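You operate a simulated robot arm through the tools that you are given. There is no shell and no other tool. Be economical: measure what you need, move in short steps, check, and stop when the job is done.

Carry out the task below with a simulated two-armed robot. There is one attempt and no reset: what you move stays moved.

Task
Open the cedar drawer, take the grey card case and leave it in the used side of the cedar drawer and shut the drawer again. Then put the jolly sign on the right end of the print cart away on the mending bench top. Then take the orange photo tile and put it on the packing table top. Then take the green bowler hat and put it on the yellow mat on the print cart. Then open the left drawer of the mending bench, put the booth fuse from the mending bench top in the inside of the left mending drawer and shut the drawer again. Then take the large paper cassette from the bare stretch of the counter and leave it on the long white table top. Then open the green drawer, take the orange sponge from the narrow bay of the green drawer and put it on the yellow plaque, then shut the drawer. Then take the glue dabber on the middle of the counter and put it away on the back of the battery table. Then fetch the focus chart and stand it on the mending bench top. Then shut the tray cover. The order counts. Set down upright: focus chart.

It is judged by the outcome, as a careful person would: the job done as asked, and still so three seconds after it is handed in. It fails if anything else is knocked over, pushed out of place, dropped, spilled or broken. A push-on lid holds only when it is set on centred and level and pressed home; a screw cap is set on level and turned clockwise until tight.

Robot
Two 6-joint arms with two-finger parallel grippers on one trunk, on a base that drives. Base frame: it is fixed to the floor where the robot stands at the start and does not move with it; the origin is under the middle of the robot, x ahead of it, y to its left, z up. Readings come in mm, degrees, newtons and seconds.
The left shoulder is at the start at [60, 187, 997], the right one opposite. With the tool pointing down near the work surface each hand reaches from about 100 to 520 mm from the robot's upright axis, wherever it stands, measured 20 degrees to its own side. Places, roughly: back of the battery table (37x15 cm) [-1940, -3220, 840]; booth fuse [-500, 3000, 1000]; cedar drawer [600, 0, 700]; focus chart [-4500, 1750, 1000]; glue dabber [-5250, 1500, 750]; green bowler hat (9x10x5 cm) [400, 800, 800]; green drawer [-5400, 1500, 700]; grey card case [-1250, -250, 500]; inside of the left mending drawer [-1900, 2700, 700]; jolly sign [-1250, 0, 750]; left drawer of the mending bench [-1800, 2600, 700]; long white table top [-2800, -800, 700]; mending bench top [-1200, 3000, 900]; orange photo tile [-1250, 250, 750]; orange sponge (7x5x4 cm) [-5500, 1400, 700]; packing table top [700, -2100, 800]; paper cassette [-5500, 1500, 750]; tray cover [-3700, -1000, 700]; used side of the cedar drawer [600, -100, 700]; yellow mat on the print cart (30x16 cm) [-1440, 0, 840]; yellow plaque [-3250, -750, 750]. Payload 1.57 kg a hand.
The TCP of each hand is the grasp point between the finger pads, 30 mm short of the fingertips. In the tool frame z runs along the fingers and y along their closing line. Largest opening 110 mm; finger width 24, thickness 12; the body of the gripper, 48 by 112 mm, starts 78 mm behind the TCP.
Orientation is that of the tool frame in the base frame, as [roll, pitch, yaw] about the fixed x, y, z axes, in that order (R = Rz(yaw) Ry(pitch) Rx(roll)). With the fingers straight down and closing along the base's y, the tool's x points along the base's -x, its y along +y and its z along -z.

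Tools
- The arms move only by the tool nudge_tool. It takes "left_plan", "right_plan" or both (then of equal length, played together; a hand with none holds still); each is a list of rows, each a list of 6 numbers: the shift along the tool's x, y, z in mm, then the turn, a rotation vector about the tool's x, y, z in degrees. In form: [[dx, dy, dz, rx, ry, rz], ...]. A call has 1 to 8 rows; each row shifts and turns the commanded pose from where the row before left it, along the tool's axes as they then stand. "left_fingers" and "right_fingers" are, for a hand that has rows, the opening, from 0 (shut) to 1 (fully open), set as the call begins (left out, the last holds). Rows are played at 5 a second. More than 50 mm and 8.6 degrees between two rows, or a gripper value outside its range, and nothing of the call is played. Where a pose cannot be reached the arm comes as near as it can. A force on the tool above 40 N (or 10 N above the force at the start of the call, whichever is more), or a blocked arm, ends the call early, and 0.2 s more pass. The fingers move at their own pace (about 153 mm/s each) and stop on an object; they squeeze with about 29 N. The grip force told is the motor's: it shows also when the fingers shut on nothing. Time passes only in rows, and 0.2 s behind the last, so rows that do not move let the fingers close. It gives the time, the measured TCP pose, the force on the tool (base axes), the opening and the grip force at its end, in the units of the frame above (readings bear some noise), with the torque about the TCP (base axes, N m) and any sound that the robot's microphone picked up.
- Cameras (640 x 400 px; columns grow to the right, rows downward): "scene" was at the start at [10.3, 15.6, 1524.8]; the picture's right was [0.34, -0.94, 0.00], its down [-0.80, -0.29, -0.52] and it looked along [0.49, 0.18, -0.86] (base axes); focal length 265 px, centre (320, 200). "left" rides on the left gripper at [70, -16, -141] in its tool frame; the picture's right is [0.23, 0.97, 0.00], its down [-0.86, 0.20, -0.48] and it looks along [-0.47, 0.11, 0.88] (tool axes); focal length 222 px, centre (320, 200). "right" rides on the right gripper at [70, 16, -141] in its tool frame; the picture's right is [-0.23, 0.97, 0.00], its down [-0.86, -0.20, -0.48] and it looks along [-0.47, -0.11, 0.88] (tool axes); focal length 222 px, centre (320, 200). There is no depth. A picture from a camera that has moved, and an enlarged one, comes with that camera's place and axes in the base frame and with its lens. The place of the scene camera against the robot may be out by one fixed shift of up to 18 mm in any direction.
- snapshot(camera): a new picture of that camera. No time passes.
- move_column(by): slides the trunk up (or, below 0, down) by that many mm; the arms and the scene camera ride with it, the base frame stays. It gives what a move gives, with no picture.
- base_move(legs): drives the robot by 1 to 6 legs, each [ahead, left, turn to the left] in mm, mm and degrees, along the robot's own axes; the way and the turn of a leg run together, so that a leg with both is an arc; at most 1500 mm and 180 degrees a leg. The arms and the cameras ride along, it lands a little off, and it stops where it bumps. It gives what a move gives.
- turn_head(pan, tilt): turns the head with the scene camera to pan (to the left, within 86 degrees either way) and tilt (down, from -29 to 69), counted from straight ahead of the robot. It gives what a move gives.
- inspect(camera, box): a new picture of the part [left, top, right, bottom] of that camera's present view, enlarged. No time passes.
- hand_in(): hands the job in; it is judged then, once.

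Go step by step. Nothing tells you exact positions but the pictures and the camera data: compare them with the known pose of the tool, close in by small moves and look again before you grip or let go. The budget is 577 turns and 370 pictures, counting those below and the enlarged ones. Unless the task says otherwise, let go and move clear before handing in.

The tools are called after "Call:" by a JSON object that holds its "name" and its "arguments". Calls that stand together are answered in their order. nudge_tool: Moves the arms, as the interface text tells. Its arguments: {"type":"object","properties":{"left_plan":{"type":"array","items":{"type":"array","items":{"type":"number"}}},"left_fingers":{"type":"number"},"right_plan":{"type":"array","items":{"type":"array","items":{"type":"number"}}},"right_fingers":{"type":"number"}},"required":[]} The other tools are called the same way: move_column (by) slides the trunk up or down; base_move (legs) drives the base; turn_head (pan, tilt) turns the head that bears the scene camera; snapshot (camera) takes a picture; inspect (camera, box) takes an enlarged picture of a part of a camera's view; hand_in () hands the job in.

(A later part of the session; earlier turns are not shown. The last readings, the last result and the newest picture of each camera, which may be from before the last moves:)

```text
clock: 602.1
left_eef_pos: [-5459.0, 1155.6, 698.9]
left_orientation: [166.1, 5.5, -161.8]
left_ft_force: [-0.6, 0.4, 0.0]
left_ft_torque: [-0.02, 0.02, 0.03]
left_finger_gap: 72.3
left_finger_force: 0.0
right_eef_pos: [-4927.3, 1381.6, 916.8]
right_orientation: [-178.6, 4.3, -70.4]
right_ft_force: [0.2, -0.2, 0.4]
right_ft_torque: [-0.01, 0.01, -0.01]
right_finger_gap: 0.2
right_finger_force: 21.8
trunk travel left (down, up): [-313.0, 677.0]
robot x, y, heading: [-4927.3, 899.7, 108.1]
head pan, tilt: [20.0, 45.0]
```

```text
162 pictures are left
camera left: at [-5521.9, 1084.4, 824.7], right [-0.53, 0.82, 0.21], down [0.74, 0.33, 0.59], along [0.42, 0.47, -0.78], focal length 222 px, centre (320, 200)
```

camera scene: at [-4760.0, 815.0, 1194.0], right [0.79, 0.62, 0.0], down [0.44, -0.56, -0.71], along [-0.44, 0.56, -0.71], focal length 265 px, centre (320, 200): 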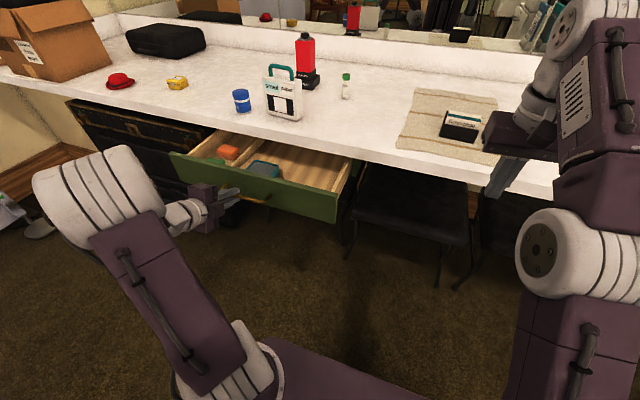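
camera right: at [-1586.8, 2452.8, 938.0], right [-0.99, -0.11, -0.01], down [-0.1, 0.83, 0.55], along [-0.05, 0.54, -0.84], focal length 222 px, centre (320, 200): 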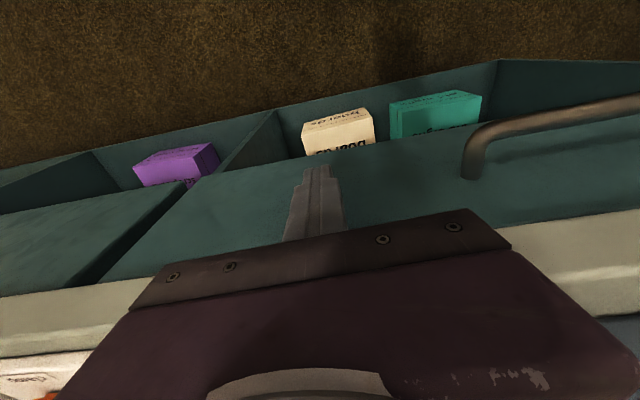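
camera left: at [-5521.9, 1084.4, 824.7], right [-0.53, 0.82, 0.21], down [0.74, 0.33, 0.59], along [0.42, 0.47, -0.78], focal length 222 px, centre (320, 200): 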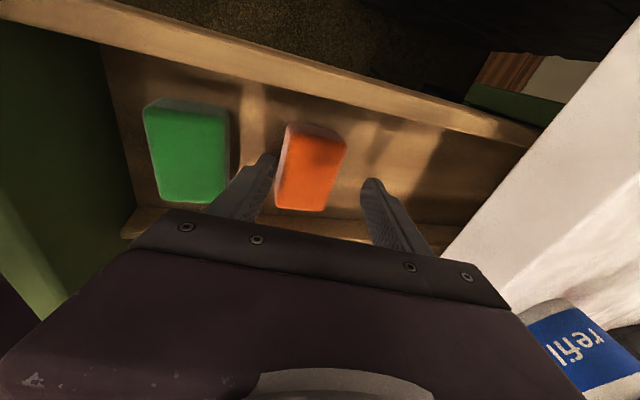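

Call:
{"name": "move_column", "arguments": {"by": -18}}

Call:
{"name": "move_column", "arguments": {"by": -8}}

Call:
{"name": "snapshot", "arguments": {"camera": "left"}}

```text
clock: 602.6
left_eef_pos: [-5459.0, 1158.9, 690.8]
left_orientation: [165.3, 4.7, -161.9]
left_ft_force: [8.2, 2.1, 25.8]
left_ft_torque: [-0.91, -0.47, 0.34]
left_finger_gap: 67.9
left_finger_force: 0.0
right_eef_pos: [-4926.3, 1380.4, 901.0]
right_orientation: [-178.6, 4.5, -70.6]
right_ft_force: [0.8, 0.1, -0.1]
right_ft_torque: [-0.05, -0.03, -0.02]
right_finger_gap: 0.2
right_finger_force: 21.0
trunk travel left (down, up): [-298.0, 692.0]
robot x, y, heading: [-4925.3, 896.1, 108.4]
head pan, tilt: [20.0, 45.0]
stopped: the force on the tool passed its limit at 48 N (the readings are from after the stop); the commanded pose is now the measured one
```

```text
clock: 603.0
left_eef_pos: [-5458.8, 1159.2, 692.4]
left_orientation: [165.0, 4.7, -161.8]
left_ft_force: [7.9, 2.1, 22.8]
left_ft_torque: [-0.82, -0.42, 0.31]
left_finger_gap: 68.5
left_finger_force: 0.0
right_eef_pos: [-4924.8, 1381.3, 900.1]
right_orientation: [-178.6, 4.4, -70.6]
right_ft_force: [0.2, -0.7, 0.0]
right_ft_torque: [-0.01, -0.04, 0.04]
right_finger_gap: 0.1
right_finger_force: 21.4
trunk travel left (down, up): [-296.0, 694.0]
robot x, y, heading: [-4927.0, 896.7, 108.0]
head pan, tilt: [20.0, 45.0]
stopped: the force on the tool passed its limit at 45 N (the readings are from after the stop); the commanded pose is now the measured one
```

```text
161 pictures are left
camera left: at [-5520.0, 1086.0, 817.9], right [-0.53, 0.82, 0.23], down [0.75, 0.32, 0.58], along [0.4, 0.48, -0.78], focal length 222 px, centre (320, 200)
```

left: 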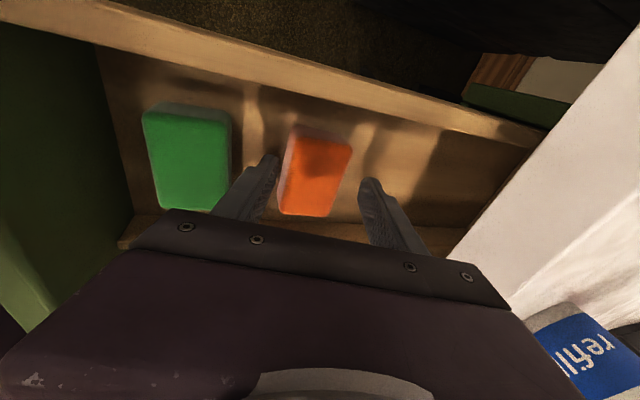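

The fingertips seem to be at the drawer floor with the sponge between them. I raise 3 mm and close.

Call:
{"name": "move_column", "arguments": {"by": 4}}

Call:
{"name": "nudge_tool", "arguments": {"left_plan": [[0, 0, 0, 0, 0, 0], [0, 0, 0, 0, 0, 0], [0, 0, 0, 0, 0, 0]], "left_fingers": 0}}

Call:
{"name": "snapshot", "arguments": {"camera": "left"}}

```text
clock: 603.5
left_eef_pos: [-5461.3, 1159.9, 691.7]
left_orientation: [165.2, 4.8, -161.7]
left_ft_force: [4.8, 3.9, 6.6]
left_ft_torque: [-0.07, -0.23, 0.19]
left_finger_gap: 69.6
left_finger_force: 0.1
right_eef_pos: [-4925.6, 1382.8, 902.7]
right_orientation: [-178.4, 4.3, -70.7]
right_ft_force: [0.2, -0.3, 0.3]
right_ft_torque: [0.01, 0.0, 0.01]
right_finger_gap: 0.1
right_finger_force: 21.3
trunk travel left (down, up): [-300.0, 690.0]
robot x, y, heading: [-4926.8, 897.9, 108.0]
head pan, tilt: [20.0, 45.0]
```

```text
clock: 604.3
left_eef_pos: [-5461.2, 1158.5, 691.8]
left_orientation: [165.3, 4.9, -161.7]
left_ft_force: [-0.7, 0.1, 0.5]
left_ft_torque: [-0.02, 0.0, -0.02]
left_finger_gap: 47.1
left_finger_force: 28.5
right_eef_pos: [-4928.3, 1382.3, 903.6]
right_orientation: [-178.5, 4.3, -70.6]
right_ft_force: [0.6, -0.1, 0.7]
right_ft_torque: [-0.01, 0.0, 0.01]
right_finger_gap: 0.0
right_finger_force: 21.0
trunk travel left (down, up): [-300.0, 690.0]
robot x, y, heading: [-4925.4, 895.2, 108.3]
head pan, tilt: [20.0, 45.0]
```

```text
160 pictures are left
camera left: at [-5523.0, 1085.7, 818.0], right [-0.53, 0.82, 0.23], down [0.75, 0.32, 0.58], along [0.4, 0.48, -0.78], focal length 222 px, centre (320, 200)
```

left: 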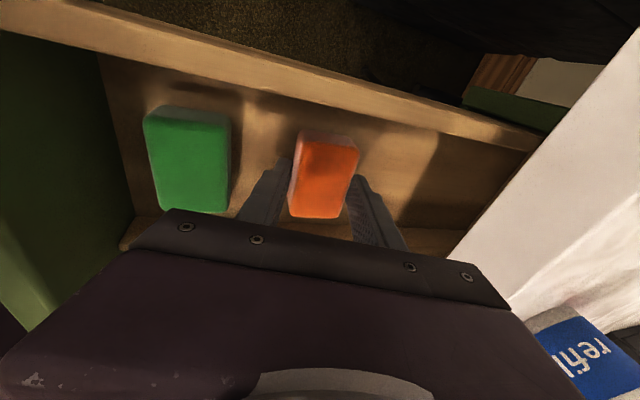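

Gripped (47 mm). I lift and check.

Call:
{"name": "move_column", "arguments": {"by": 180}}

Call:
{"name": "snapshot", "arguments": {"camera": "left"}}

```text
clock: 606.3
left_eef_pos: [-5462.5, 1158.8, 872.5]
left_orientation: [165.2, 4.9, -161.8]
left_ft_force: [0.8, -0.5, -0.9]
left_ft_torque: [0.05, 0.02, 0.0]
left_finger_gap: 46.4
left_finger_force: 28.5
right_eef_pos: [-4926.6, 1381.8, 1082.4]
right_orientation: [-178.5, 4.3, -70.4]
right_ft_force: [0.2, 0.2, 0.4]
right_ft_torque: [-0.03, -0.04, -0.01]
right_finger_gap: 0.0
right_finger_force: 21.3
trunk travel left (down, up): [-480.0, 510.0]
robot x, y, heading: [-4929.6, 895.7, 108.4]
head pan, tilt: [20.0, 45.0]
```

```text
159 pictures are left
camera left: at [-5523.0, 1085.8, 998.0], right [-0.53, 0.82, 0.23], down [0.75, 0.32, 0.58], along [0.4, 0.48, -0.78], focal length 222 px, centre (320, 200)
```

left: 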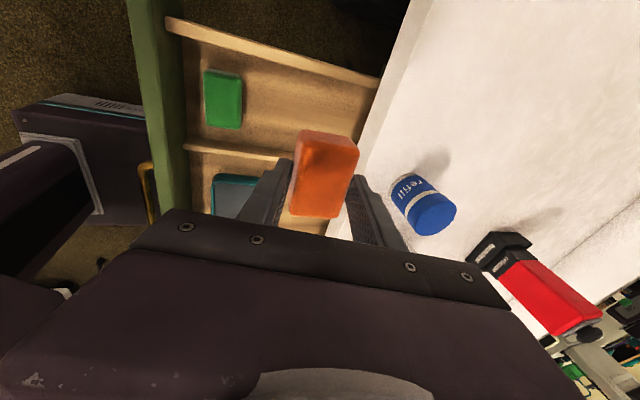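

The sponge is held. I raise and drive back to the white table.

Call:
{"name": "move_column", "arguments": {"by": 250}}

Call:
{"name": "base_move", "arguments": {"legs": [[-740, -40, -0.3], [-720, -40, 0], [0, 0, 180]]}}

Call:
{"name": "base_move", "arguments": {"legs": [[20, 700, 0]]}}

Call:
{"name": "turn_head", "arguments": {"pan": 15, "tilt": 48}}

Call:
{"name": "snapshot", "arguments": {"camera": "scene"}}

Call:
{"name": "snapshot", "arguments": {"camera": "left"}}

```text
clock: 608.9
left_eef_pos: [-5461.4, 1158.8, 1121.2]
left_orientation: [165.2, 5.0, -161.8]
left_ft_force: [0.4, -0.1, 0.5]
left_ft_torque: [0.01, 0.02, -0.02]
left_finger_gap: 45.9
left_finger_force: 29.1
right_eef_pos: [-4927.5, 1382.6, 1333.9]
right_orientation: [-178.6, 4.2, -70.4]
right_ft_force: [0.6, 0.1, 0.1]
right_ft_torque: [-0.01, 0.03, 0.0]
right_finger_gap: 0.0
right_finger_force: 21.5
trunk travel left (down, up): [-730.0, 260.0]
robot x, y, heading: [-4927.7, 902.0, 107.9]
head pan, tilt: [20.0, 45.0]
```

```text
clock: 623.8
left_eef_pos: [-3879.0, -756.1, 1122.2]
left_orientation: [165.3, 4.9, 17.2]
left_ft_force: [0.6, -0.6, -0.7]
left_ft_torque: [0.01, 0.0, -0.01]
left_finger_gap: 42.6
left_finger_force: 29.0
right_eef_pos: [-4417.8, -968.4, 1332.9]
right_orientation: [-178.5, 4.2, 108.4]
right_ft_force: [0.2, 0.4, -2.1]
right_ft_torque: [0.02, 0.04, -0.03]
right_finger_gap: 0.0
right_finger_force: 21.2
trunk travel left (down, up): [-730.0, 260.0]
robot x, y, heading: [-4408.8, -482.0, -73.0]
head pan, tilt: [20.0, 45.0]
```

```text
clock: 627.6
left_eef_pos: [-3210.3, -568.8, 1120.5]
left_orientation: [165.3, 4.8, 17.3]
left_ft_force: [-0.1, 0.4, -0.7]
left_ft_torque: [0.0, 0.02, -0.01]
left_finger_gap: 42.8
left_finger_force: 28.9
right_eef_pos: [-3749.2, -782.1, 1332.8]
right_orientation: [-178.5, 4.4, 108.4]
right_ft_force: [-0.7, 0.7, 0.6]
right_ft_torque: [0.0, 0.03, 0.02]
right_finger_gap: 0.1
right_finger_force: 21.9
trunk travel left (down, up): [-730.0, 260.0]
robot x, y, heading: [-3744.1, -297.3, -72.6]
head pan, tilt: [20.0, 45.0]
```

```text
clock: 628.3
left_eef_pos: [-3209.4, -568.4, 1121.4]
left_orientation: [165.3, 5.0, 17.3]
left_ft_force: [0.1, 0.2, -0.5]
left_ft_torque: [-0.01, -0.03, 0.01]
left_finger_gap: 42.5
left_finger_force: 28.2
right_eef_pos: [-3747.8, -782.5, 1332.9]
right_orientation: [-178.5, 4.3, 108.5]
right_ft_force: [0.8, -0.5, -0.6]
right_ft_torque: [-0.03, 0.01, 0.0]
right_finger_gap: 0.0
right_finger_force: 21.4
trunk travel left (down, up): [-730.0, 260.0]
robot x, y, heading: [-3740.8, -299.1, -72.6]
head pan, tilt: [15.0, 48.0]
```

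```text
158 pictures are left
camera scene: at [-3710.2, -314.3, 1643.6], right [-0.85, -0.53, 0.0], down [-0.4, 0.63, -0.67], along [0.36, -0.57, -0.74], focal length 265 px, centre (320, 200)
```

scene: 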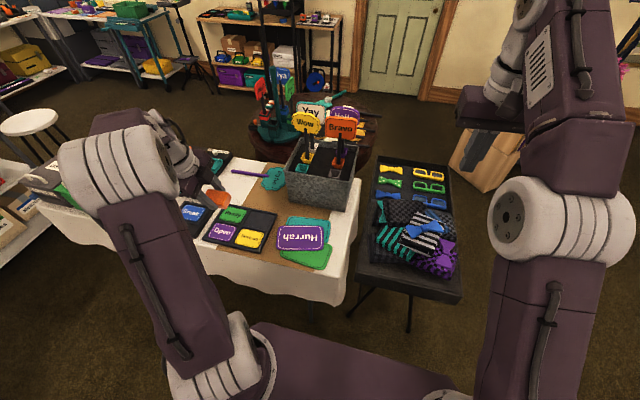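

```text
157 pictures are left
camera left: at [-3148.8, -494.4, 1248.1], right [0.52, -0.83, 0.23], down [-0.75, -0.31, 0.58], along [-0.41, -0.47, -0.78], focal length 222 px, centre (320, 200)
```

left: 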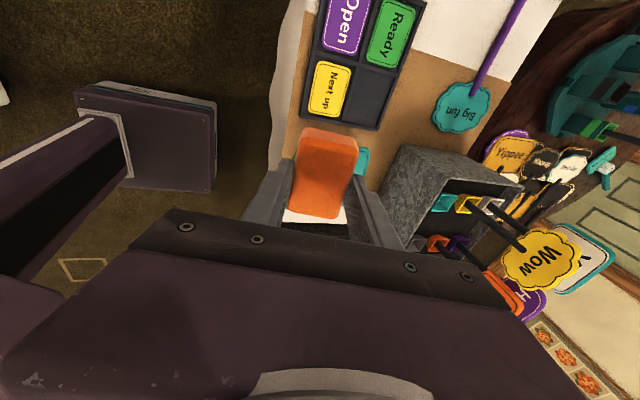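

The plaque is at [-3157, -670]. I move 112 ahead and 18 left so the sponge comes above it.

Call:
{"name": "base_move", "arguments": {"legs": [[105, 18, 0.5]]}}

Call:
{"name": "move_column", "arguments": {"by": -250}}

Call:
{"name": "snapshot", "arguments": {"camera": "left"}}

```text
clock: 629.5
left_eef_pos: [-3160.5, -656.5, 1122.1]
left_orientation: [165.2, 4.7, 17.7]
left_ft_force: [0.0, 0.4, 0.4]
left_ft_torque: [-0.01, -0.03, -0.01]
left_finger_gap: 42.9
left_finger_force: 28.7
right_eef_pos: [-3695.7, -875.3, 1334.0]
right_orientation: [-178.5, 4.3, 109.0]
right_ft_force: [-0.1, -0.1, -0.5]
right_ft_torque: [-0.01, -0.03, -0.01]
right_finger_gap: 0.0
right_finger_force: 21.7
trunk travel left (down, up): [-730.0, 260.0]
robot x, y, heading: [-3689.9, -390.2, -72.4]
head pan, tilt: [15.0, 48.0]
```

```text
clock: 632.0
left_eef_pos: [-3159.3, -658.1, 871.4]
left_orientation: [165.4, 4.8, 17.9]
left_ft_force: [-0.2, 0.3, -1.0]
left_ft_torque: [-0.01, 0.01, -0.02]
left_finger_gap: 42.7
left_finger_force: 28.7
right_eef_pos: [-3697.3, -875.7, 1083.2]
right_orientation: [-178.5, 4.3, 109.0]
right_ft_force: [-0.6, -0.7, 0.4]
right_ft_torque: [-0.01, 0.01, 0.03]
right_finger_gap: 0.0
right_finger_force: 21.6
trunk travel left (down, up): [-480.0, 510.0]
robot x, y, heading: [-3694.7, -389.4, -72.1]
head pan, tilt: [15.0, 48.0]
```

```text
156 pictures are left
camera left: at [-3099.1, -583.3, 998.3], right [0.52, -0.82, 0.23], down [-0.75, -0.31, 0.58], along [-0.41, -0.48, -0.78], focal length 222 px, centre (320, 200)
```

left: 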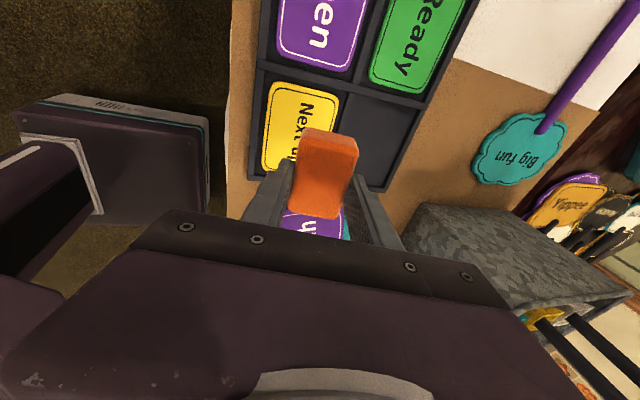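

Perfectly aligned over the plaque. I lower.

Call:
{"name": "move_column", "arguments": {"by": -95}}

Call:
{"name": "snapshot", "arguments": {"camera": "left"}}

```text
clock: 633.1
left_eef_pos: [-3158.6, -659.2, 798.4]
left_orientation: [164.2, 4.2, 18.0]
left_ft_force: [-8.7, 3.1, 23.9]
left_ft_torque: [0.4, 0.48, 0.06]
left_finger_gap: 44.4
left_finger_force: 28.8
right_eef_pos: [-3698.4, -874.9, 1000.3]
right_orientation: [-178.6, 4.4, 109.0]
right_ft_force: [0.2, -0.1, 1.0]
right_ft_torque: [0.03, 0.05, 0.0]
right_finger_gap: 0.1
right_finger_force: 20.9
trunk travel left (down, up): [-397.0, 593.0]
robot x, y, heading: [-3695.0, -392.6, -72.1]
head pan, tilt: [15.0, 48.0]
stopped: the force on the tool passed its limit at 44 N (the readings are from after the stop); the commanded pose is now the measured one
```

```text
155 pictures are left
camera left: at [-3100.7, -583.3, 923.9], right [0.52, -0.82, 0.25], down [-0.76, -0.31, 0.58], along [-0.39, -0.49, -0.78], focal length 222 px, centre (320, 200)
```

left: 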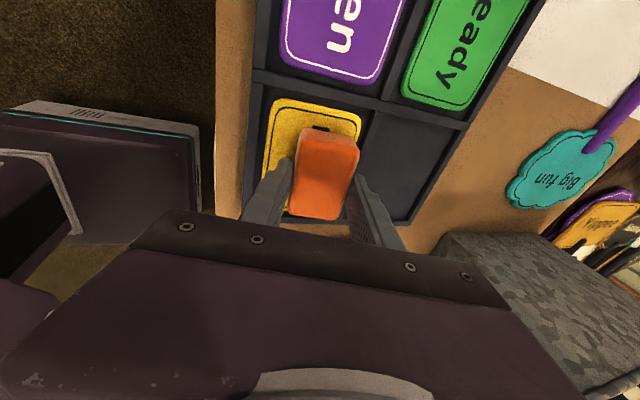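

The sponge rests on the yellow plaque. I release and lift.

Call:
{"name": "nudge_tool", "arguments": {"left_plan": [[0, 0, 0, 0, 0, 0], [0, 0, 0, 0, 0, 0]], "left_fingers": 0.62}}

Call:
{"name": "move_column", "arguments": {"by": 120}}

Call:
{"name": "snapshot", "arguments": {"camera": "left"}}

```text
clock: 633.7
left_eef_pos: [-3157.3, -661.9, 794.0]
left_orientation: [164.2, 4.3, 17.9]
left_ft_force: [1.0, -1.8, 8.7]
left_ft_torque: [0.24, -0.03, 0.0]
left_finger_gap: 63.8
left_finger_force: 0.0
right_eef_pos: [-3695.9, -876.1, 1000.2]
right_orientation: [-178.5, 4.2, 109.0]
right_ft_force: [-0.6, -0.2, 0.4]
right_ft_torque: [0.0, 0.0, 0.03]
right_finger_gap: 0.1
right_finger_force: 21.9
trunk travel left (down, up): [-397.0, 593.0]
robot x, y, heading: [-3689.3, -392.4, -72.2]
head pan, tilt: [15.0, 48.0]
```

```text
clock: 635.2
left_eef_pos: [-3155.9, -660.3, 914.3]
left_orientation: [164.3, 4.3, 17.9]
left_ft_force: [-0.5, 0.2, 0.2]
left_ft_torque: [0.02, -0.04, -0.02]
left_finger_gap: 68.3
left_finger_force: 0.0
right_eef_pos: [-3696.4, -877.0, 1120.2]
right_orientation: [-178.5, 4.3, 109.1]
right_ft_force: [0.3, -0.3, 0.5]
right_ft_torque: [-0.01, 0.02, 0.0]
right_finger_gap: 0.0
right_finger_force: 21.4
trunk travel left (down, up): [-517.0, 473.0]
robot x, y, heading: [-3690.9, -389.7, -72.4]
head pan, tilt: [15.0, 48.0]
```

```text
154 pictures are left
camera left: at [-3097.8, -584.6, 1040.5], right [0.52, -0.82, 0.25], down [-0.76, -0.31, 0.58], along [-0.4, -0.49, -0.78], focal length 222 px, centre (320, 200)
```

left: 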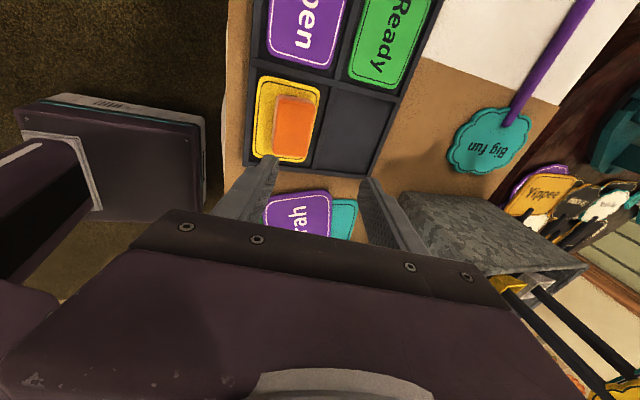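

The sponge sits on the yellow plaque. While here, I look at the accessory tray for the final tray cover step.

Call:
{"name": "inspect", "arguments": {"camera": "scene", "box": [300, 130, 500, 320]}}

Call:
{"name": "inspect", "arguments": {"camera": "scene", "box": [0, 120, 260, 280]}}

```text
2.11 times, centred on (400, 225) of scene
camera zoom: at [-3662.1, -408.2, 1430.8], right [-0.84, -0.54, 0.0], down [-0.4, 0.63, -0.67], along [0.36, -0.56, -0.74], focal length 557 px, centre (152, 147)
```

zoom: 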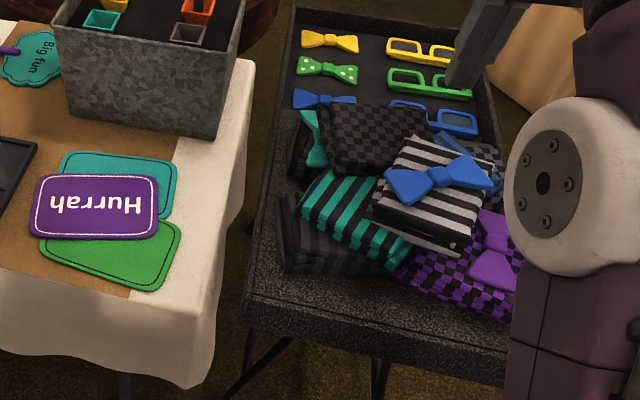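

```text
2.46 times, centred on (130, 200) of scene
camera zoom: at [-3662.1, -408.2, 1430.8], right [-0.84, -0.54, 0.0], down [-0.4, 0.63, -0.67], along [0.36, -0.56, -0.74], focal length 652 px, centre (788, 200)
```

zoom: 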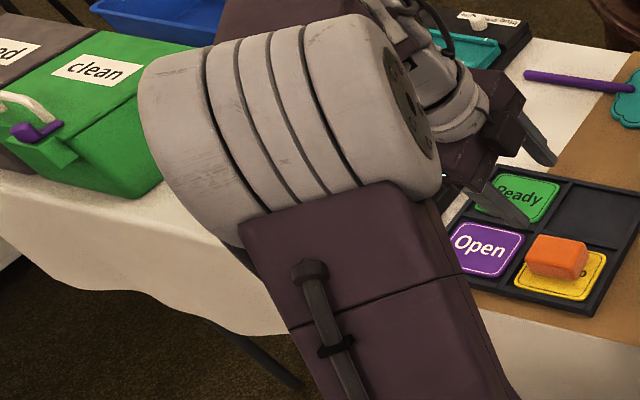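

Now back to the counter to shut the green drawer.

Call:
{"name": "move_column", "arguments": {"by": 200}}

Call:
{"name": "base_move", "arguments": {"legs": [[-150, 0, 0], [0, -640, 0], [0, 0, -179.6]]}}

Call:
{"name": "base_move", "arguments": {"legs": [[1000, 0, 0]]}}

Call:
{"name": "turn_head", "arguments": {"pan": 20, "tilt": 40}}

Call:
{"name": "snapshot", "arguments": {"camera": "scene"}}

```text
clock: 637.3
left_eef_pos: [-3155.6, -660.9, 1113.7]
left_orientation: [164.3, 4.4, 17.9]
left_ft_force: [-1.0, 0.0, 1.0]
left_ft_torque: [0.0, 0.0, 0.02]
left_finger_gap: 68.2
left_finger_force: 0.1
right_eef_pos: [-3695.4, -876.3, 1319.7]
right_orientation: [-178.4, 4.4, 109.1]
right_ft_force: [-0.5, 0.8, 0.6]
right_ft_torque: [-0.01, -0.02, 0.03]
right_finger_gap: 0.0
right_finger_force: 21.3
trunk travel left (down, up): [-717.0, 273.0]
robot x, y, heading: [-3693.4, -388.0, -72.4]
head pan, tilt: [15.0, 48.0]
```

```text
clock: 649.1
left_eef_pos: [-4885.7, -186.4, 1113.4]
left_orientation: [164.3, 4.2, -160.5]
left_ft_force: [1.0, -0.3, 0.3]
left_ft_torque: [0.04, 0.0, 0.03]
left_finger_gap: 68.2
left_finger_force: 0.0
right_eef_pos: [-4352.3, 44.3, 1320.1]
right_orientation: [-178.5, 4.3, -69.4]
right_ft_force: [-0.3, 0.0, 0.6]
right_ft_torque: [-0.03, -0.01, 0.01]
right_finger_gap: 0.2
right_finger_force: 21.6
trunk travel left (down, up): [-717.0, 273.0]
robot x, y, heading: [-4338.6, -443.8, 109.5]
head pan, tilt: [15.0, 48.0]
```

```text
clock: 654.3
left_eef_pos: [-5211.1, 756.6, 1113.0]
left_orientation: [164.4, 4.4, -160.7]
left_ft_force: [-0.3, -0.8, -1.0]
left_ft_torque: [0.01, -0.02, -0.01]
left_finger_gap: 68.0
left_finger_force: 0.0
right_eef_pos: [-4677.5, 985.1, 1320.1]
right_orientation: [-178.5, 4.3, -69.7]
right_ft_force: [0.5, 0.3, 0.1]
right_ft_torque: [0.01, -0.01, 0.0]
right_finger_gap: 0.0
right_finger_force: 21.2
trunk travel left (down, up): [-717.0, 273.0]
robot x, y, heading: [-4671.2, 500.1, 109.0]
head pan, tilt: [15.0, 48.0]
```

```text
clock: 655.0
left_eef_pos: [-5212.1, 757.4, 1114.5]
left_orientation: [164.3, 4.3, -160.7]
left_ft_force: [-0.8, 0.9, 0.5]
left_ft_torque: [0.0, -0.01, 0.0]
left_finger_gap: 68.1
left_finger_force: 0.0
right_eef_pos: [-4677.2, 985.2, 1320.1]
right_orientation: [-178.5, 4.3, -69.6]
right_ft_force: [-0.7, -0.1, -1.1]
right_ft_torque: [-0.01, 0.02, 0.02]
right_finger_gap: 0.2
right_finger_force: 21.2
trunk travel left (down, up): [-717.0, 273.0]
robot x, y, heading: [-4668.6, 502.4, 109.0]
head pan, tilt: [20.0, 40.0]
```

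```text
151 pictures are left
camera scene: at [-4696.9, 502.0, 1642.2], right [0.78, 0.63, 0.0], down [0.41, -0.5, -0.77], along [-0.48, 0.59, -0.64], focal length 265 px, centre (320, 200)
```

scene: 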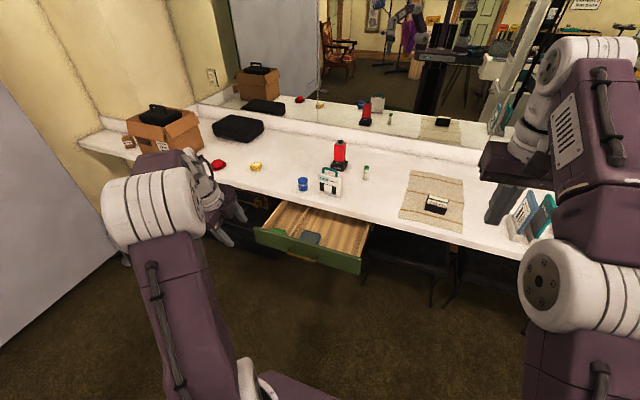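

I close the left fingers, shift right 50, lower to handle height, and push the drawer in with the base.

Call:
{"name": "nudge_tool", "arguments": {"left_plan": [[0, 0, 0, 0, 0, 0], [0, 0, 0, 0, 0, 0]], "left_fingers": 0}}

Call:
{"name": "base_move", "arguments": {"legs": [[120, -55, -1]]}}

Call:
{"name": "move_column", "arguments": {"by": -400}}

Call:
{"name": "snapshot", "arguments": {"camera": "left"}}

```text
clock: 655.6
left_eef_pos: [-5213.0, 756.8, 1113.9]
left_orientation: [164.4, 4.4, -160.7]
left_ft_force: [0.2, 0.5, -0.4]
left_ft_torque: [0.0, -0.02, -0.02]
left_finger_gap: 0.0
left_finger_force: 21.3
right_eef_pos: [-4678.1, 985.0, 1320.5]
right_orientation: [-178.5, 4.3, -69.7]
right_ft_force: [0.4, 0.3, 0.6]
right_ft_torque: [0.01, -0.05, 0.0]
right_finger_gap: 0.0
right_finger_force: 21.4
trunk travel left (down, up): [-717.0, 273.0]
robot x, y, heading: [-4669.2, 497.6, 109.3]
head pan, tilt: [20.0, 40.0]
```

```text
clock: 656.9
left_eef_pos: [-5193.1, 894.8, 1114.1]
left_orientation: [164.3, 4.3, -161.7]
left_ft_force: [0.6, 0.0, 0.3]
left_ft_torque: [0.03, -0.05, -0.02]
left_finger_gap: 0.0
left_finger_force: 21.0
right_eef_pos: [-4656.5, 1115.8, 1320.4]
right_orientation: [-178.4, 4.3, -70.6]
right_ft_force: [0.2, 0.3, -0.1]
right_ft_torque: [0.01, -0.02, 0.02]
right_finger_gap: 0.0
right_finger_force: 21.1
trunk travel left (down, up): [-717.0, 273.0]
robot x, y, heading: [-4656.8, 632.1, 108.1]
head pan, tilt: [20.0, 40.0]
```

```text
clock: 660.7
left_eef_pos: [-5192.1, 898.1, 714.2]
left_orientation: [164.3, 4.3, -161.8]
left_ft_force: [0.2, 0.2, 0.2]
left_ft_torque: [0.0, 0.0, 0.03]
left_finger_gap: 0.0
left_finger_force: 20.6
right_eef_pos: [-4654.3, 1115.4, 920.9]
right_orientation: [-178.5, 4.3, -70.6]
right_ft_force: [0.1, 0.1, 1.1]
right_ft_torque: [0.01, 0.0, 0.02]
right_finger_gap: 0.0
right_finger_force: 21.6
trunk travel left (down, up): [-317.0, 673.0]
robot x, y, heading: [-4654.5, 629.5, 107.8]
head pan, tilt: [20.0, 40.0]
```

```text
150 pictures are left
camera left: at [-5251.8, 822.0, 840.7], right [-0.53, 0.81, 0.25], down [0.75, 0.32, 0.58], along [0.39, 0.49, -0.78], focal length 222 px, centre (320, 200)
```

left: 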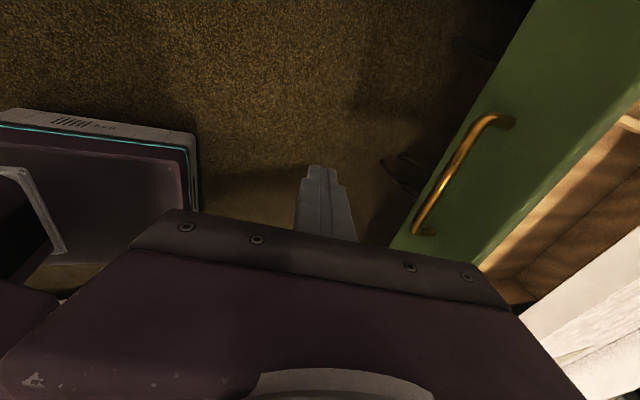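

Call:
{"name": "move_column", "arguments": {"by": -12}}

Call:
{"name": "base_move", "arguments": {"legs": [[200, 15, 0]]}}

Call:
{"name": "snapshot", "arguments": {"camera": "left"}}

```text
clock: 661.3
left_eef_pos: [-5192.5, 898.3, 702.6]
left_orientation: [164.3, 4.2, -161.6]
left_ft_force: [-0.1, -0.4, 1.3]
left_ft_torque: [0.01, -0.02, 0.0]
left_finger_gap: 0.0
left_finger_force: 20.9
right_eef_pos: [-4654.1, 1116.6, 908.2]
right_orientation: [-178.5, 4.3, -70.6]
right_ft_force: [0.3, -0.1, 0.2]
right_ft_torque: [-0.02, 0.01, 0.02]
right_finger_gap: 0.0
right_finger_force: 21.2
trunk travel left (down, up): [-305.0, 685.0]
robot x, y, heading: [-4652.3, 630.9, 108.5]
head pan, tilt: [20.0, 40.0]
```

```text
clock: 662.9
left_eef_pos: [-5271.4, 1085.5, 701.7]
left_orientation: [164.3, 4.3, -161.8]
left_ft_force: [-0.2, -0.5, -0.1]
left_ft_torque: [0.0, -0.05, -0.01]
left_finger_gap: 0.4
left_finger_force: 21.0
right_eef_pos: [-4731.2, 1305.2, 907.6]
right_orientation: [-178.5, 4.4, -70.7]
right_ft_force: [-0.4, 0.2, 0.0]
right_ft_torque: [-0.06, -0.01, 0.0]
right_finger_gap: 0.0
right_finger_force: 21.7
trunk travel left (down, up): [-305.0, 685.0]
robot x, y, heading: [-4733.6, 821.1, 108.0]
head pan, tilt: [20.0, 40.0]
```

```text
149 pictures are left
camera left: at [-5328.6, 1011.1, 828.3], right [-0.53, 0.81, 0.25], down [0.75, 0.31, 0.58], along [0.39, 0.49, -0.78], focal length 222 px, centre (320, 200)
```

left: 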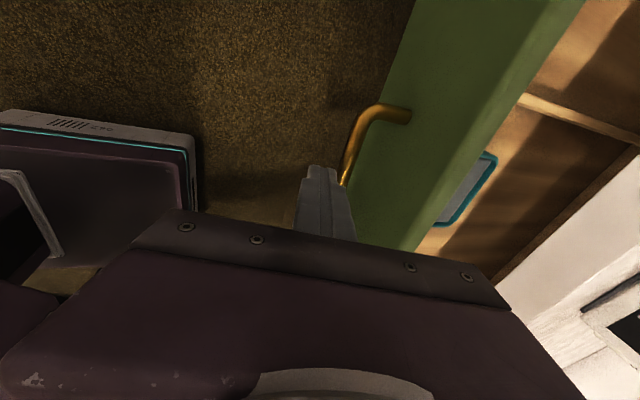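

It pushes on the handle; I continue.

Call:
{"name": "base_move", "arguments": {"legs": [[120, 0, 0]]}}

Call:
{"name": "base_move", "arguments": {"legs": [[80, 0, 0]]}}

Call:
{"name": "base_move", "arguments": {"legs": [[50, 0, 0]]}}

Call:
{"name": "snapshot", "arguments": {"camera": "left"}}

Call:
{"name": "snapshot", "arguments": {"camera": "scene"}}

```text
clock: 664.2
left_eef_pos: [-5307.8, 1201.8, 702.1]
left_orientation: [164.4, 4.3, -161.6]
left_ft_force: [0.3, 0.3, -0.4]
left_ft_torque: [-0.05, -0.02, 0.01]
left_finger_gap: 0.0
left_finger_force: 20.8
right_eef_pos: [-4769.3, 1419.7, 907.7]
right_orientation: [-178.4, 4.3, -70.6]
right_ft_force: [0.1, 0.3, -0.2]
right_ft_torque: [-0.01, -0.02, -0.01]
right_finger_gap: 0.0
right_finger_force: 21.2
trunk travel left (down, up): [-305.0, 685.0]
robot x, y, heading: [-4768.9, 933.6, 108.0]
head pan, tilt: [20.0, 40.0]
```

```text
clock: 665.3
left_eef_pos: [-5329.2, 1267.6, 701.1]
left_orientation: [165.1, 4.5, -161.9]
left_ft_force: [0.2, 0.1, 1.1]
left_ft_torque: [0.05, 0.02, 0.01]
left_finger_gap: 0.0
left_finger_force: 20.9
right_eef_pos: [-4793.2, 1492.0, 908.2]
right_orientation: [-178.4, 4.4, -70.5]
right_ft_force: [-0.7, -1.5, -0.2]
right_ft_torque: [-0.02, -0.02, 0.0]
right_finger_gap: 0.0
right_finger_force: 21.5
trunk travel left (down, up): [-305.0, 685.0]
robot x, y, heading: [-4792.8, 1006.8, 108.0]
head pan, tilt: [20.0, 40.0]
stopped in leg 1: the force on the tool passed its limit at 47 N (the readings are from after the stop); the commanded pose is now the measured one
```

```text
clock: 666.1
left_eef_pos: [-5331.0, 1269.1, 697.8]
left_orientation: [166.6, 4.7, -161.7]
left_ft_force: [4.2, -7.6, 4.0]
left_ft_torque: [-0.11, -0.09, -0.12]
left_finger_gap: 0.0
left_finger_force: 21.5
right_eef_pos: [-4797.9, 1504.0, 907.7]
right_orientation: [-178.5, 4.4, -70.4]
right_ft_force: [0.1, -0.7, -0.7]
right_ft_torque: [-0.01, 0.01, -0.01]
right_finger_gap: 0.1
right_finger_force: 21.6
trunk travel left (down, up): [-305.0, 685.0]
robot x, y, heading: [-4796.4, 1018.8, 108.6]
head pan, tilt: [20.0, 40.0]
stopped in leg 1: the force on the tool passed its limit at 65 N (the readings are from after the stop); the commanded pose is now the measured one
```

```text
148 pictures are left
camera left: at [-5393.0, 1199.0, 825.6], right [-0.53, 0.82, 0.2], down [0.74, 0.33, 0.58], along [0.41, 0.46, -0.79], focal length 222 px, centre (320, 200)
```

left: 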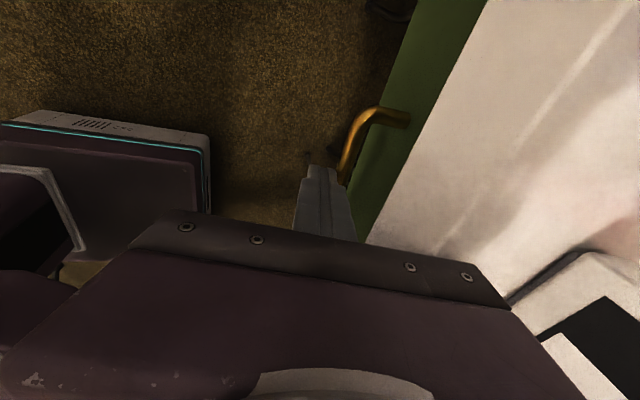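

```text
147 pictures are left
camera scene: at [-4823.2, 1020.1, 1230.2], right [0.78, 0.62, 0.0], down [0.4, -0.5, -0.77], along [-0.48, 0.6, -0.64], focal length 265 px, centre (320, 200)
```

scene: 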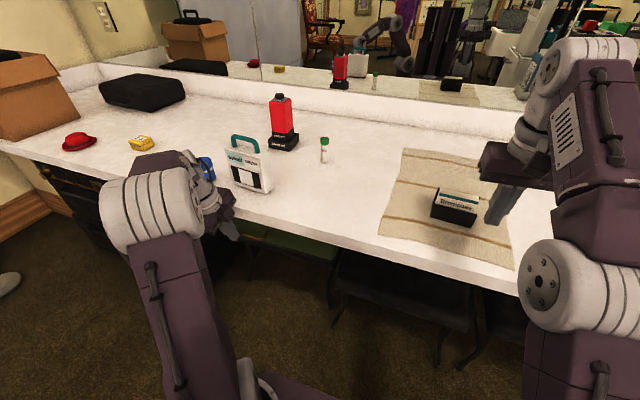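

The green drawer is shut. Next the glue dabber (the small green-capped "dab" bottle near [-5300, 1645]). I back off, raise, and angle the base so the left shoulder is forward.

Call:
{"name": "base_move", "arguments": {"legs": [[-110, 0, 0]]}}

Call:
{"name": "move_column", "arguments": {"by": 220}}

Call:
{"name": "base_move", "arguments": {"legs": [[0, 286, 0], [0, 0, -40]]}}

Call:
{"name": "nudge_tool", "arguments": {"left_plan": [[0, 0, 0, -7, 0, 0], [0, 0, 0, -7, 0, 0], [0, 10, 25, 0, 0, 0], [0, 10, 25, 0, 0, 0]], "left_fingers": 0.55}}

Call:
{"name": "turn_head", "arguments": {"pan": 35, "tilt": 45}}

Call:
{"name": "snapshot", "arguments": {"camera": "scene"}}

Call:
{"name": "snapshot", "arguments": {"camera": "left"}}

```text
clock: 667.3
left_eef_pos: [-5295.4, 1164.6, 697.3]
left_orientation: [166.5, 4.7, -161.9]
left_ft_force: [0.6, -0.3, 0.2]
left_ft_torque: [0.06, 0.02, -0.02]
left_finger_gap: 0.0
left_finger_force: 21.3
right_eef_pos: [-4763.6, 1397.5, 908.1]
right_orientation: [-178.3, 4.4, -70.4]
right_ft_force: [-0.6, -0.4, 0.1]
right_ft_torque: [0.0, -0.01, -0.02]
right_finger_gap: 0.0
right_finger_force: 21.5
trunk travel left (down, up): [-305.0, 685.0]
robot x, y, heading: [-4764.1, 915.2, 108.3]
head pan, tilt: [20.0, 40.0]
```

```text
clock: 669.6
left_eef_pos: [-5296.5, 1165.1, 917.2]
left_orientation: [166.7, 4.8, -161.9]
left_ft_force: [0.5, 0.9, -0.1]
left_ft_torque: [0.02, -0.06, 0.02]
left_finger_gap: 0.0
left_finger_force: 21.3
right_eef_pos: [-4763.3, 1397.1, 1128.8]
right_orientation: [-178.3, 4.3, -70.6]
right_ft_force: [-0.1, -0.1, -0.3]
right_ft_torque: [0.01, -0.03, 0.02]
right_finger_gap: 0.0
right_finger_force: 21.4
trunk travel left (down, up): [-525.0, 465.0]
robot x, y, heading: [-4763.4, 915.0, 108.2]
head pan, tilt: [20.0, 40.0]
```

```text
clock: 673.5
left_eef_pos: [-5280.1, 1361.3, 917.0]
left_orientation: [166.6, 4.9, 157.9]
left_ft_force: [0.6, 0.3, 0.7]
left_ft_torque: [0.0, 0.0, -0.03]
left_finger_gap: 0.4
left_finger_force: 21.4
right_eef_pos: [-4723.4, 1194.9, 1128.3]
right_orientation: [-178.5, 4.3, -110.5]
right_ft_force: [0.9, -0.4, 0.4]
right_ft_torque: [-0.02, 0.02, -0.01]
right_finger_gap: 0.0
right_finger_force: 21.3
trunk travel left (down, up): [-525.0, 465.0]
robot x, y, heading: [-5031.7, 822.4, 68.1]
head pan, tilt: [20.0, 40.0]
```

```text
clock: 674.5
left_eef_pos: [-5261.8, 1398.5, 880.1]
left_orientation: [152.7, 4.8, 158.0]
left_ft_force: [1.0, -1.0, 0.2]
left_ft_torque: [0.0, -0.01, -0.02]
left_finger_gap: 60.3
left_finger_force: 0.1
right_eef_pos: [-4722.6, 1195.9, 1126.8]
right_orientation: [-178.5, 4.3, -110.6]
right_ft_force: [-0.4, 0.0, 0.5]
right_ft_torque: [0.0, -0.02, 0.0]
right_finger_gap: 0.0
right_finger_force: 21.4
trunk travel left (down, up): [-525.0, 465.0]
robot x, y, heading: [-5030.2, 820.8, 68.1]
head pan, tilt: [20.0, 40.0]
```

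```text
clock: 675.3
left_eef_pos: [-5263.2, 1397.0, 882.9]
left_orientation: [152.6, 4.8, 157.9]
left_ft_force: [0.7, 0.5, 0.4]
left_ft_torque: [-0.02, -0.01, -0.01]
left_finger_gap: 60.7
left_finger_force: 0.1
right_eef_pos: [-4722.5, 1195.4, 1129.2]
right_orientation: [-178.5, 4.3, -110.6]
right_ft_force: [-1.4, -0.2, 0.0]
right_ft_torque: [0.0, -0.01, 0.0]
right_finger_gap: 0.2
right_finger_force: 21.1
trunk travel left (down, up): [-525.0, 465.0]
robot x, y, heading: [-5033.2, 825.2, 68.3]
head pan, tilt: [35.0, 45.0]
```

```text
146 pictures are left
camera scene: at [-5068.7, 839.3, 1443.0], right [0.97, 0.23, 0.0], down [0.16, -0.69, -0.71], along [-0.16, 0.69, -0.71], focal length 265 px, centre (320, 200)
```

scene: 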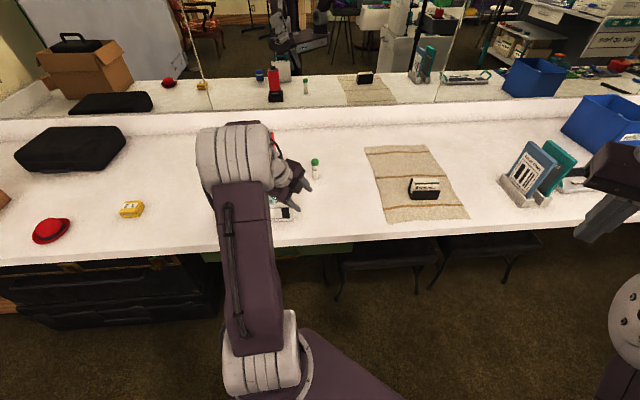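

```text
145 pictures are left
camera left: at [-5366.8, 1354.3, 993.9], right [0.08, 0.9, 0.43], down [0.73, -0.34, 0.59], along [0.68, 0.27, -0.69], focal length 222 px, centre (320, 200)
```

left: 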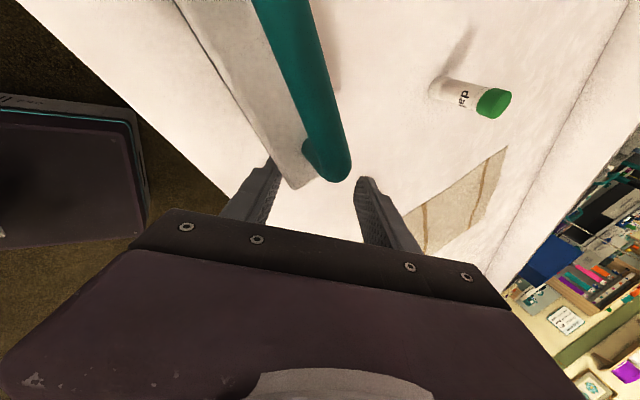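

The hand is close to the small cassette, so I raise first, then move the base along +y toward the bottle.

Call:
{"name": "move_column", "arguments": {"by": 120}}

Call:
{"name": "base_move", "arguments": {"legs": [[195, 80, 0]]}}

Call:
{"name": "snapshot", "arguments": {"camera": "left"}}

Call:
{"name": "snapshot", "arguments": {"camera": "scene"}}

```text
clock: 676.8
left_eef_pos: [-5262.5, 1398.2, 1001.5]
left_orientation: [152.6, 4.8, 157.9]
left_ft_force: [-0.6, -0.3, -0.3]
left_ft_torque: [-0.04, 0.03, 0.03]
left_finger_gap: 60.5
left_finger_force: 0.0
right_eef_pos: [-4723.0, 1196.3, 1247.4]
right_orientation: [-178.5, 4.3, -110.6]
right_ft_force: [-0.7, 0.0, 0.7]
right_ft_torque: [0.02, -0.02, -0.01]
right_finger_gap: 0.0
right_finger_force: 20.9
trunk travel left (down, up): [-645.0, 345.0]
robot x, y, heading: [-5030.3, 821.6, 68.2]
head pan, tilt: [35.0, 45.0]
```

```text
clock: 678.4
left_eef_pos: [-5264.5, 1607.6, 1002.0]
left_orientation: [152.6, 4.8, 157.8]
left_ft_force: [-0.2, 0.3, 0.2]
left_ft_torque: [-0.01, 0.0, 0.0]
left_finger_gap: 60.5
left_finger_force: 0.0
right_eef_pos: [-4724.4, 1405.9, 1248.7]
right_orientation: [-178.6, 4.3, -110.7]
right_ft_force: [-0.9, -0.1, -0.1]
right_ft_torque: [-0.04, 0.02, -0.02]
right_finger_gap: 0.1
right_finger_force: 21.0
trunk travel left (down, up): [-645.0, 345.0]
robot x, y, heading: [-5035.8, 1037.6, 68.2]
head pan, tilt: [35.0, 45.0]
```

```text
144 pictures are left
camera left: at [-5367.7, 1565.5, 1114.0], right [0.08, 0.9, 0.43], down [0.73, -0.35, 0.59], along [0.68, 0.27, -0.69], focal length 222 px, centre (320, 200)
```

left: 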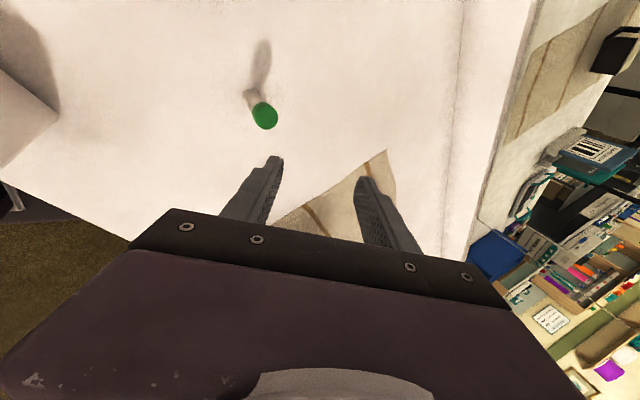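

```text
143 pictures are left
camera scene: at [-5070.6, 1049.7, 1563.0], right [0.97, 0.23, 0.0], down [0.16, -0.69, -0.71], along [-0.16, 0.69, -0.71], focal length 265 px, centre (320, 200)
```

scene: 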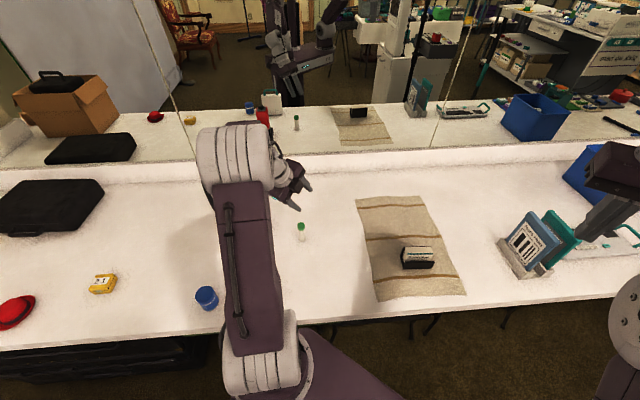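

The bottle stands at about [-5261, 1617]. I rotate the wrist 90° so the fingers close horizontally around it.

Call:
{"name": "nudge_tool", "arguments": {"left_plan": [[0, 0, 0, 0, 0, -8.4], [0, 0, 0, 0, 0, -8.4], [0, 0, 0, 0, 0, -8.4], [0, 0, 0, 0, 0, -8.4], [0, 0, 0, 0, 0, -8.4], [0, 0, 0, 0, 0, -8.4], [0, 0, 0, 0, 0, -8.4], [0, 0, 0, 0, 0, -8.4]]}}

Call:
{"name": "nudge_tool", "arguments": {"left_plan": [[0, 0, 0, 0, 0, -7.6], [0, 0, 0, 0, 0, -7.6], [0, 0, 0, 0, 0, -7.6]]}}

Call:
{"name": "snapshot", "arguments": {"camera": "left"}}

```text
clock: 680.2
left_eef_pos: [-5264.0, 1609.7, 1001.7]
left_orientation: [173.5, 27.2, -135.3]
left_ft_force: [-0.1, 0.8, 0.6]
left_ft_torque: [0.0, 0.01, -0.02]
left_finger_gap: 60.5
left_finger_force: 0.1
right_eef_pos: [-4723.8, 1405.7, 1247.5]
right_orientation: [-178.4, 4.3, -110.8]
right_ft_force: [0.4, -0.1, 0.1]
right_ft_torque: [0.02, 0.0, -0.01]
right_finger_gap: 0.0
right_finger_force: 21.6
trunk travel left (down, up): [-645.0, 345.0]
robot x, y, heading: [-5038.3, 1034.2, 67.7]
head pan, tilt: [35.0, 45.0]
```

```text
clock: 681.0
left_eef_pos: [-5262.2, 1608.1, 1001.3]
left_orientation: [-174.5, 27.3, -109.6]
left_ft_force: [-0.4, -0.2, -0.3]
left_ft_torque: [0.04, 0.02, 0.01]
left_finger_gap: 60.6
left_finger_force: 0.0
right_eef_pos: [-4723.6, 1405.5, 1248.5]
right_orientation: [-178.4, 4.3, -110.7]
right_ft_force: [0.0, 0.7, -0.1]
right_ft_torque: [-0.02, 0.0, 0.01]
right_finger_gap: 0.0
right_finger_force: 21.2
trunk travel left (down, up): [-645.0, 345.0]
robot x, y, heading: [-5033.1, 1034.3, 67.9]
head pan, tilt: [35.0, 45.0]
```

```text
142 pictures are left
camera left: at [-5304.1, 1488.7, 1096.7], right [-0.97, 0.17, -0.19], down [-0.05, 0.6, 0.8], along [0.25, 0.78, -0.57], focal length 222 px, centre (320, 200)
```

left: 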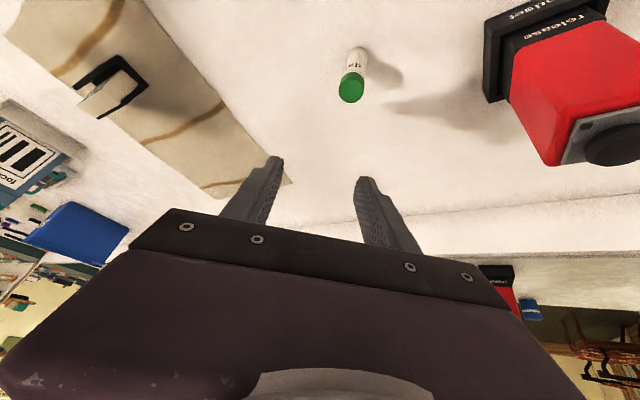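

I level the closing axis and descend toward the bottle, stopping short to check.

Call:
{"name": "nudge_tool", "arguments": {"left_plan": [[0, 0, 0, 0, 0, 8], [0, 5, 0, 0, 0, 2], [16, 5, 34, 0, 0, 0], [16, 0, 34, 0, 0, 0], [16, 0, 34, 0, 0, 0]]}}

Call:
{"name": "snapshot", "arguments": {"camera": "left"}}

```text
clock: 682.2
left_eef_pos: [-5270.9, 1619.6, 888.2]
left_orientation: [-179.8, 27.8, -120.9]
left_ft_force: [-0.2, -0.4, 0.3]
left_ft_torque: [-0.02, 0.01, -0.03]
left_finger_gap: 60.4
left_finger_force: 0.1
right_eef_pos: [-4723.5, 1407.7, 1247.3]
right_orientation: [-178.4, 4.4, -110.7]
right_ft_force: [-0.3, -0.2, -0.6]
right_ft_torque: [-0.02, 0.0, 0.04]
right_finger_gap: 0.0
right_finger_force: 21.5
trunk travel left (down, up): [-645.0, 345.0]
robot x, y, heading: [-5032.7, 1034.2, 68.1]
head pan, tilt: [35.0, 45.0]
```

```text
141 pictures are left
camera left: at [-5322.7, 1502.5, 980.9], right [-0.94, 0.33, -0.11], down [0.1, 0.56, 0.82], along [0.33, 0.76, -0.56], focal length 222 px, centre (320, 200)
```

left: 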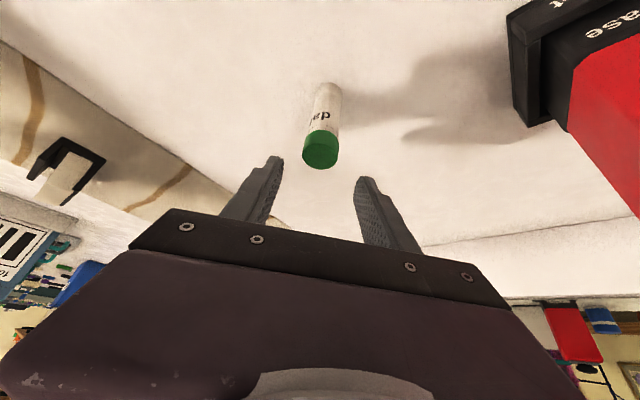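

Call:
{"name": "nudge_tool", "arguments": {"left_plan": [[14, -2, 22.6, 0, 0, 0], [14, -2, 22.6, 0, 0, 0], [13, -1, 22.6, 0, 0, 0]]}}

Call:
{"name": "snapshot", "arguments": {"camera": "left"}}

```text
clock: 683.0
left_eef_pos: [-5268.7, 1609.8, 811.8]
left_orientation: [179.9, 28.1, -120.9]
left_ft_force: [-1.3, 0.0, 16.1]
left_ft_torque: [-0.19, -0.38, 0.14]
left_finger_gap: 57.9
left_finger_force: 0.1
right_eef_pos: [-4724.6, 1402.8, 1249.1]
right_orientation: [-178.5, 4.5, -110.7]
right_ft_force: [0.0, -0.7, -0.2]
right_ft_torque: [0.03, -0.03, -0.02]
right_finger_gap: 0.0
right_finger_force: 21.6
trunk travel left (down, up): [-645.0, 345.0]
robot x, y, heading: [-5033.7, 1035.4, 68.2]
head pan, tilt: [35.0, 45.0]
```

```text
140 pictures are left
camera left: at [-5319.9, 1493.6, 904.4], right [-0.94, 0.33, -0.11], down [0.1, 0.56, 0.83], along [0.33, 0.76, -0.55], focal length 222 px, centre (320, 200)
```

left: 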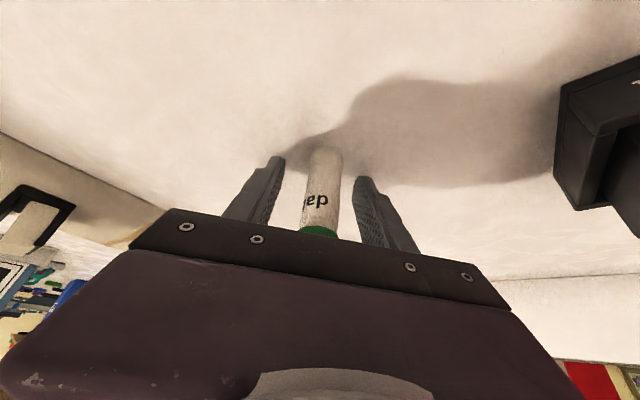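

The tips touch the counter; the bottle is between the fingers. I lift 4 mm and close.

Call:
{"name": "nudge_tool", "arguments": {"left_plan": [[-2, 0, -4, 0, 0, 0]]}}

Call:
{"name": "nudge_tool", "arguments": {"left_plan": [[0, 0, 0, 0, 0, 0], [0, 0, 0, 0, 0, 0], [0, 0, 0, 0, 0, 0]], "left_fingers": 0}}

Call:
{"name": "snapshot", "arguments": {"camera": "left"}}

```text
clock: 683.4
left_eef_pos: [-5267.5, 1611.0, 812.4]
left_orientation: [-179.7, 27.7, -120.9]
left_ft_force: [-0.5, -0.3, 0.8]
left_ft_torque: [-0.03, -0.04, 0.02]
left_finger_gap: 60.9
left_finger_force: 0.1
right_eef_pos: [-4724.0, 1406.7, 1248.6]
right_orientation: [-178.5, 4.3, -110.7]
right_ft_force: [0.7, 0.5, -0.9]
right_ft_torque: [0.02, 0.0, -0.03]
right_finger_gap: 0.0
right_finger_force: 22.0
trunk travel left (down, up): [-645.0, 345.0]
robot x, y, heading: [-5037.9, 1035.7, 68.0]
head pan, tilt: [35.0, 45.0]
```

```text
clock: 684.2
left_eef_pos: [-5267.5, 1612.2, 812.7]
left_orientation: [-179.9, 27.8, -120.9]
left_ft_force: [-0.9, -0.9, -0.7]
left_ft_torque: [0.0, 0.06, -0.02]
left_finger_gap: 25.1
left_finger_force: 29.1
right_eef_pos: [-4725.0, 1406.1, 1248.6]
right_orientation: [-178.3, 4.3, -110.7]
right_ft_force: [0.2, 0.0, -0.2]
right_ft_torque: [0.01, -0.03, -0.02]
right_finger_gap: 0.0
right_finger_force: 21.8
trunk travel left (down, up): [-645.0, 345.0]
robot x, y, heading: [-5031.4, 1035.3, 68.0]
head pan, tilt: [35.0, 45.0]
```

```text
139 pictures are left
camera left: at [-5320.2, 1494.4, 906.6], right [-0.94, 0.33, -0.11], down [0.1, 0.56, 0.82], along [0.33, 0.76, -0.56], focal length 222 px, centre (320, 200)
```

left: 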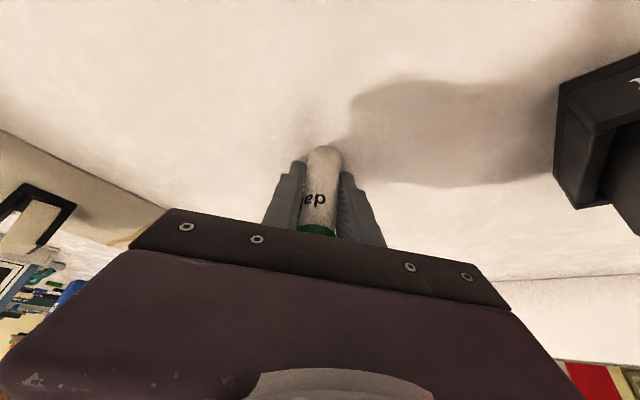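

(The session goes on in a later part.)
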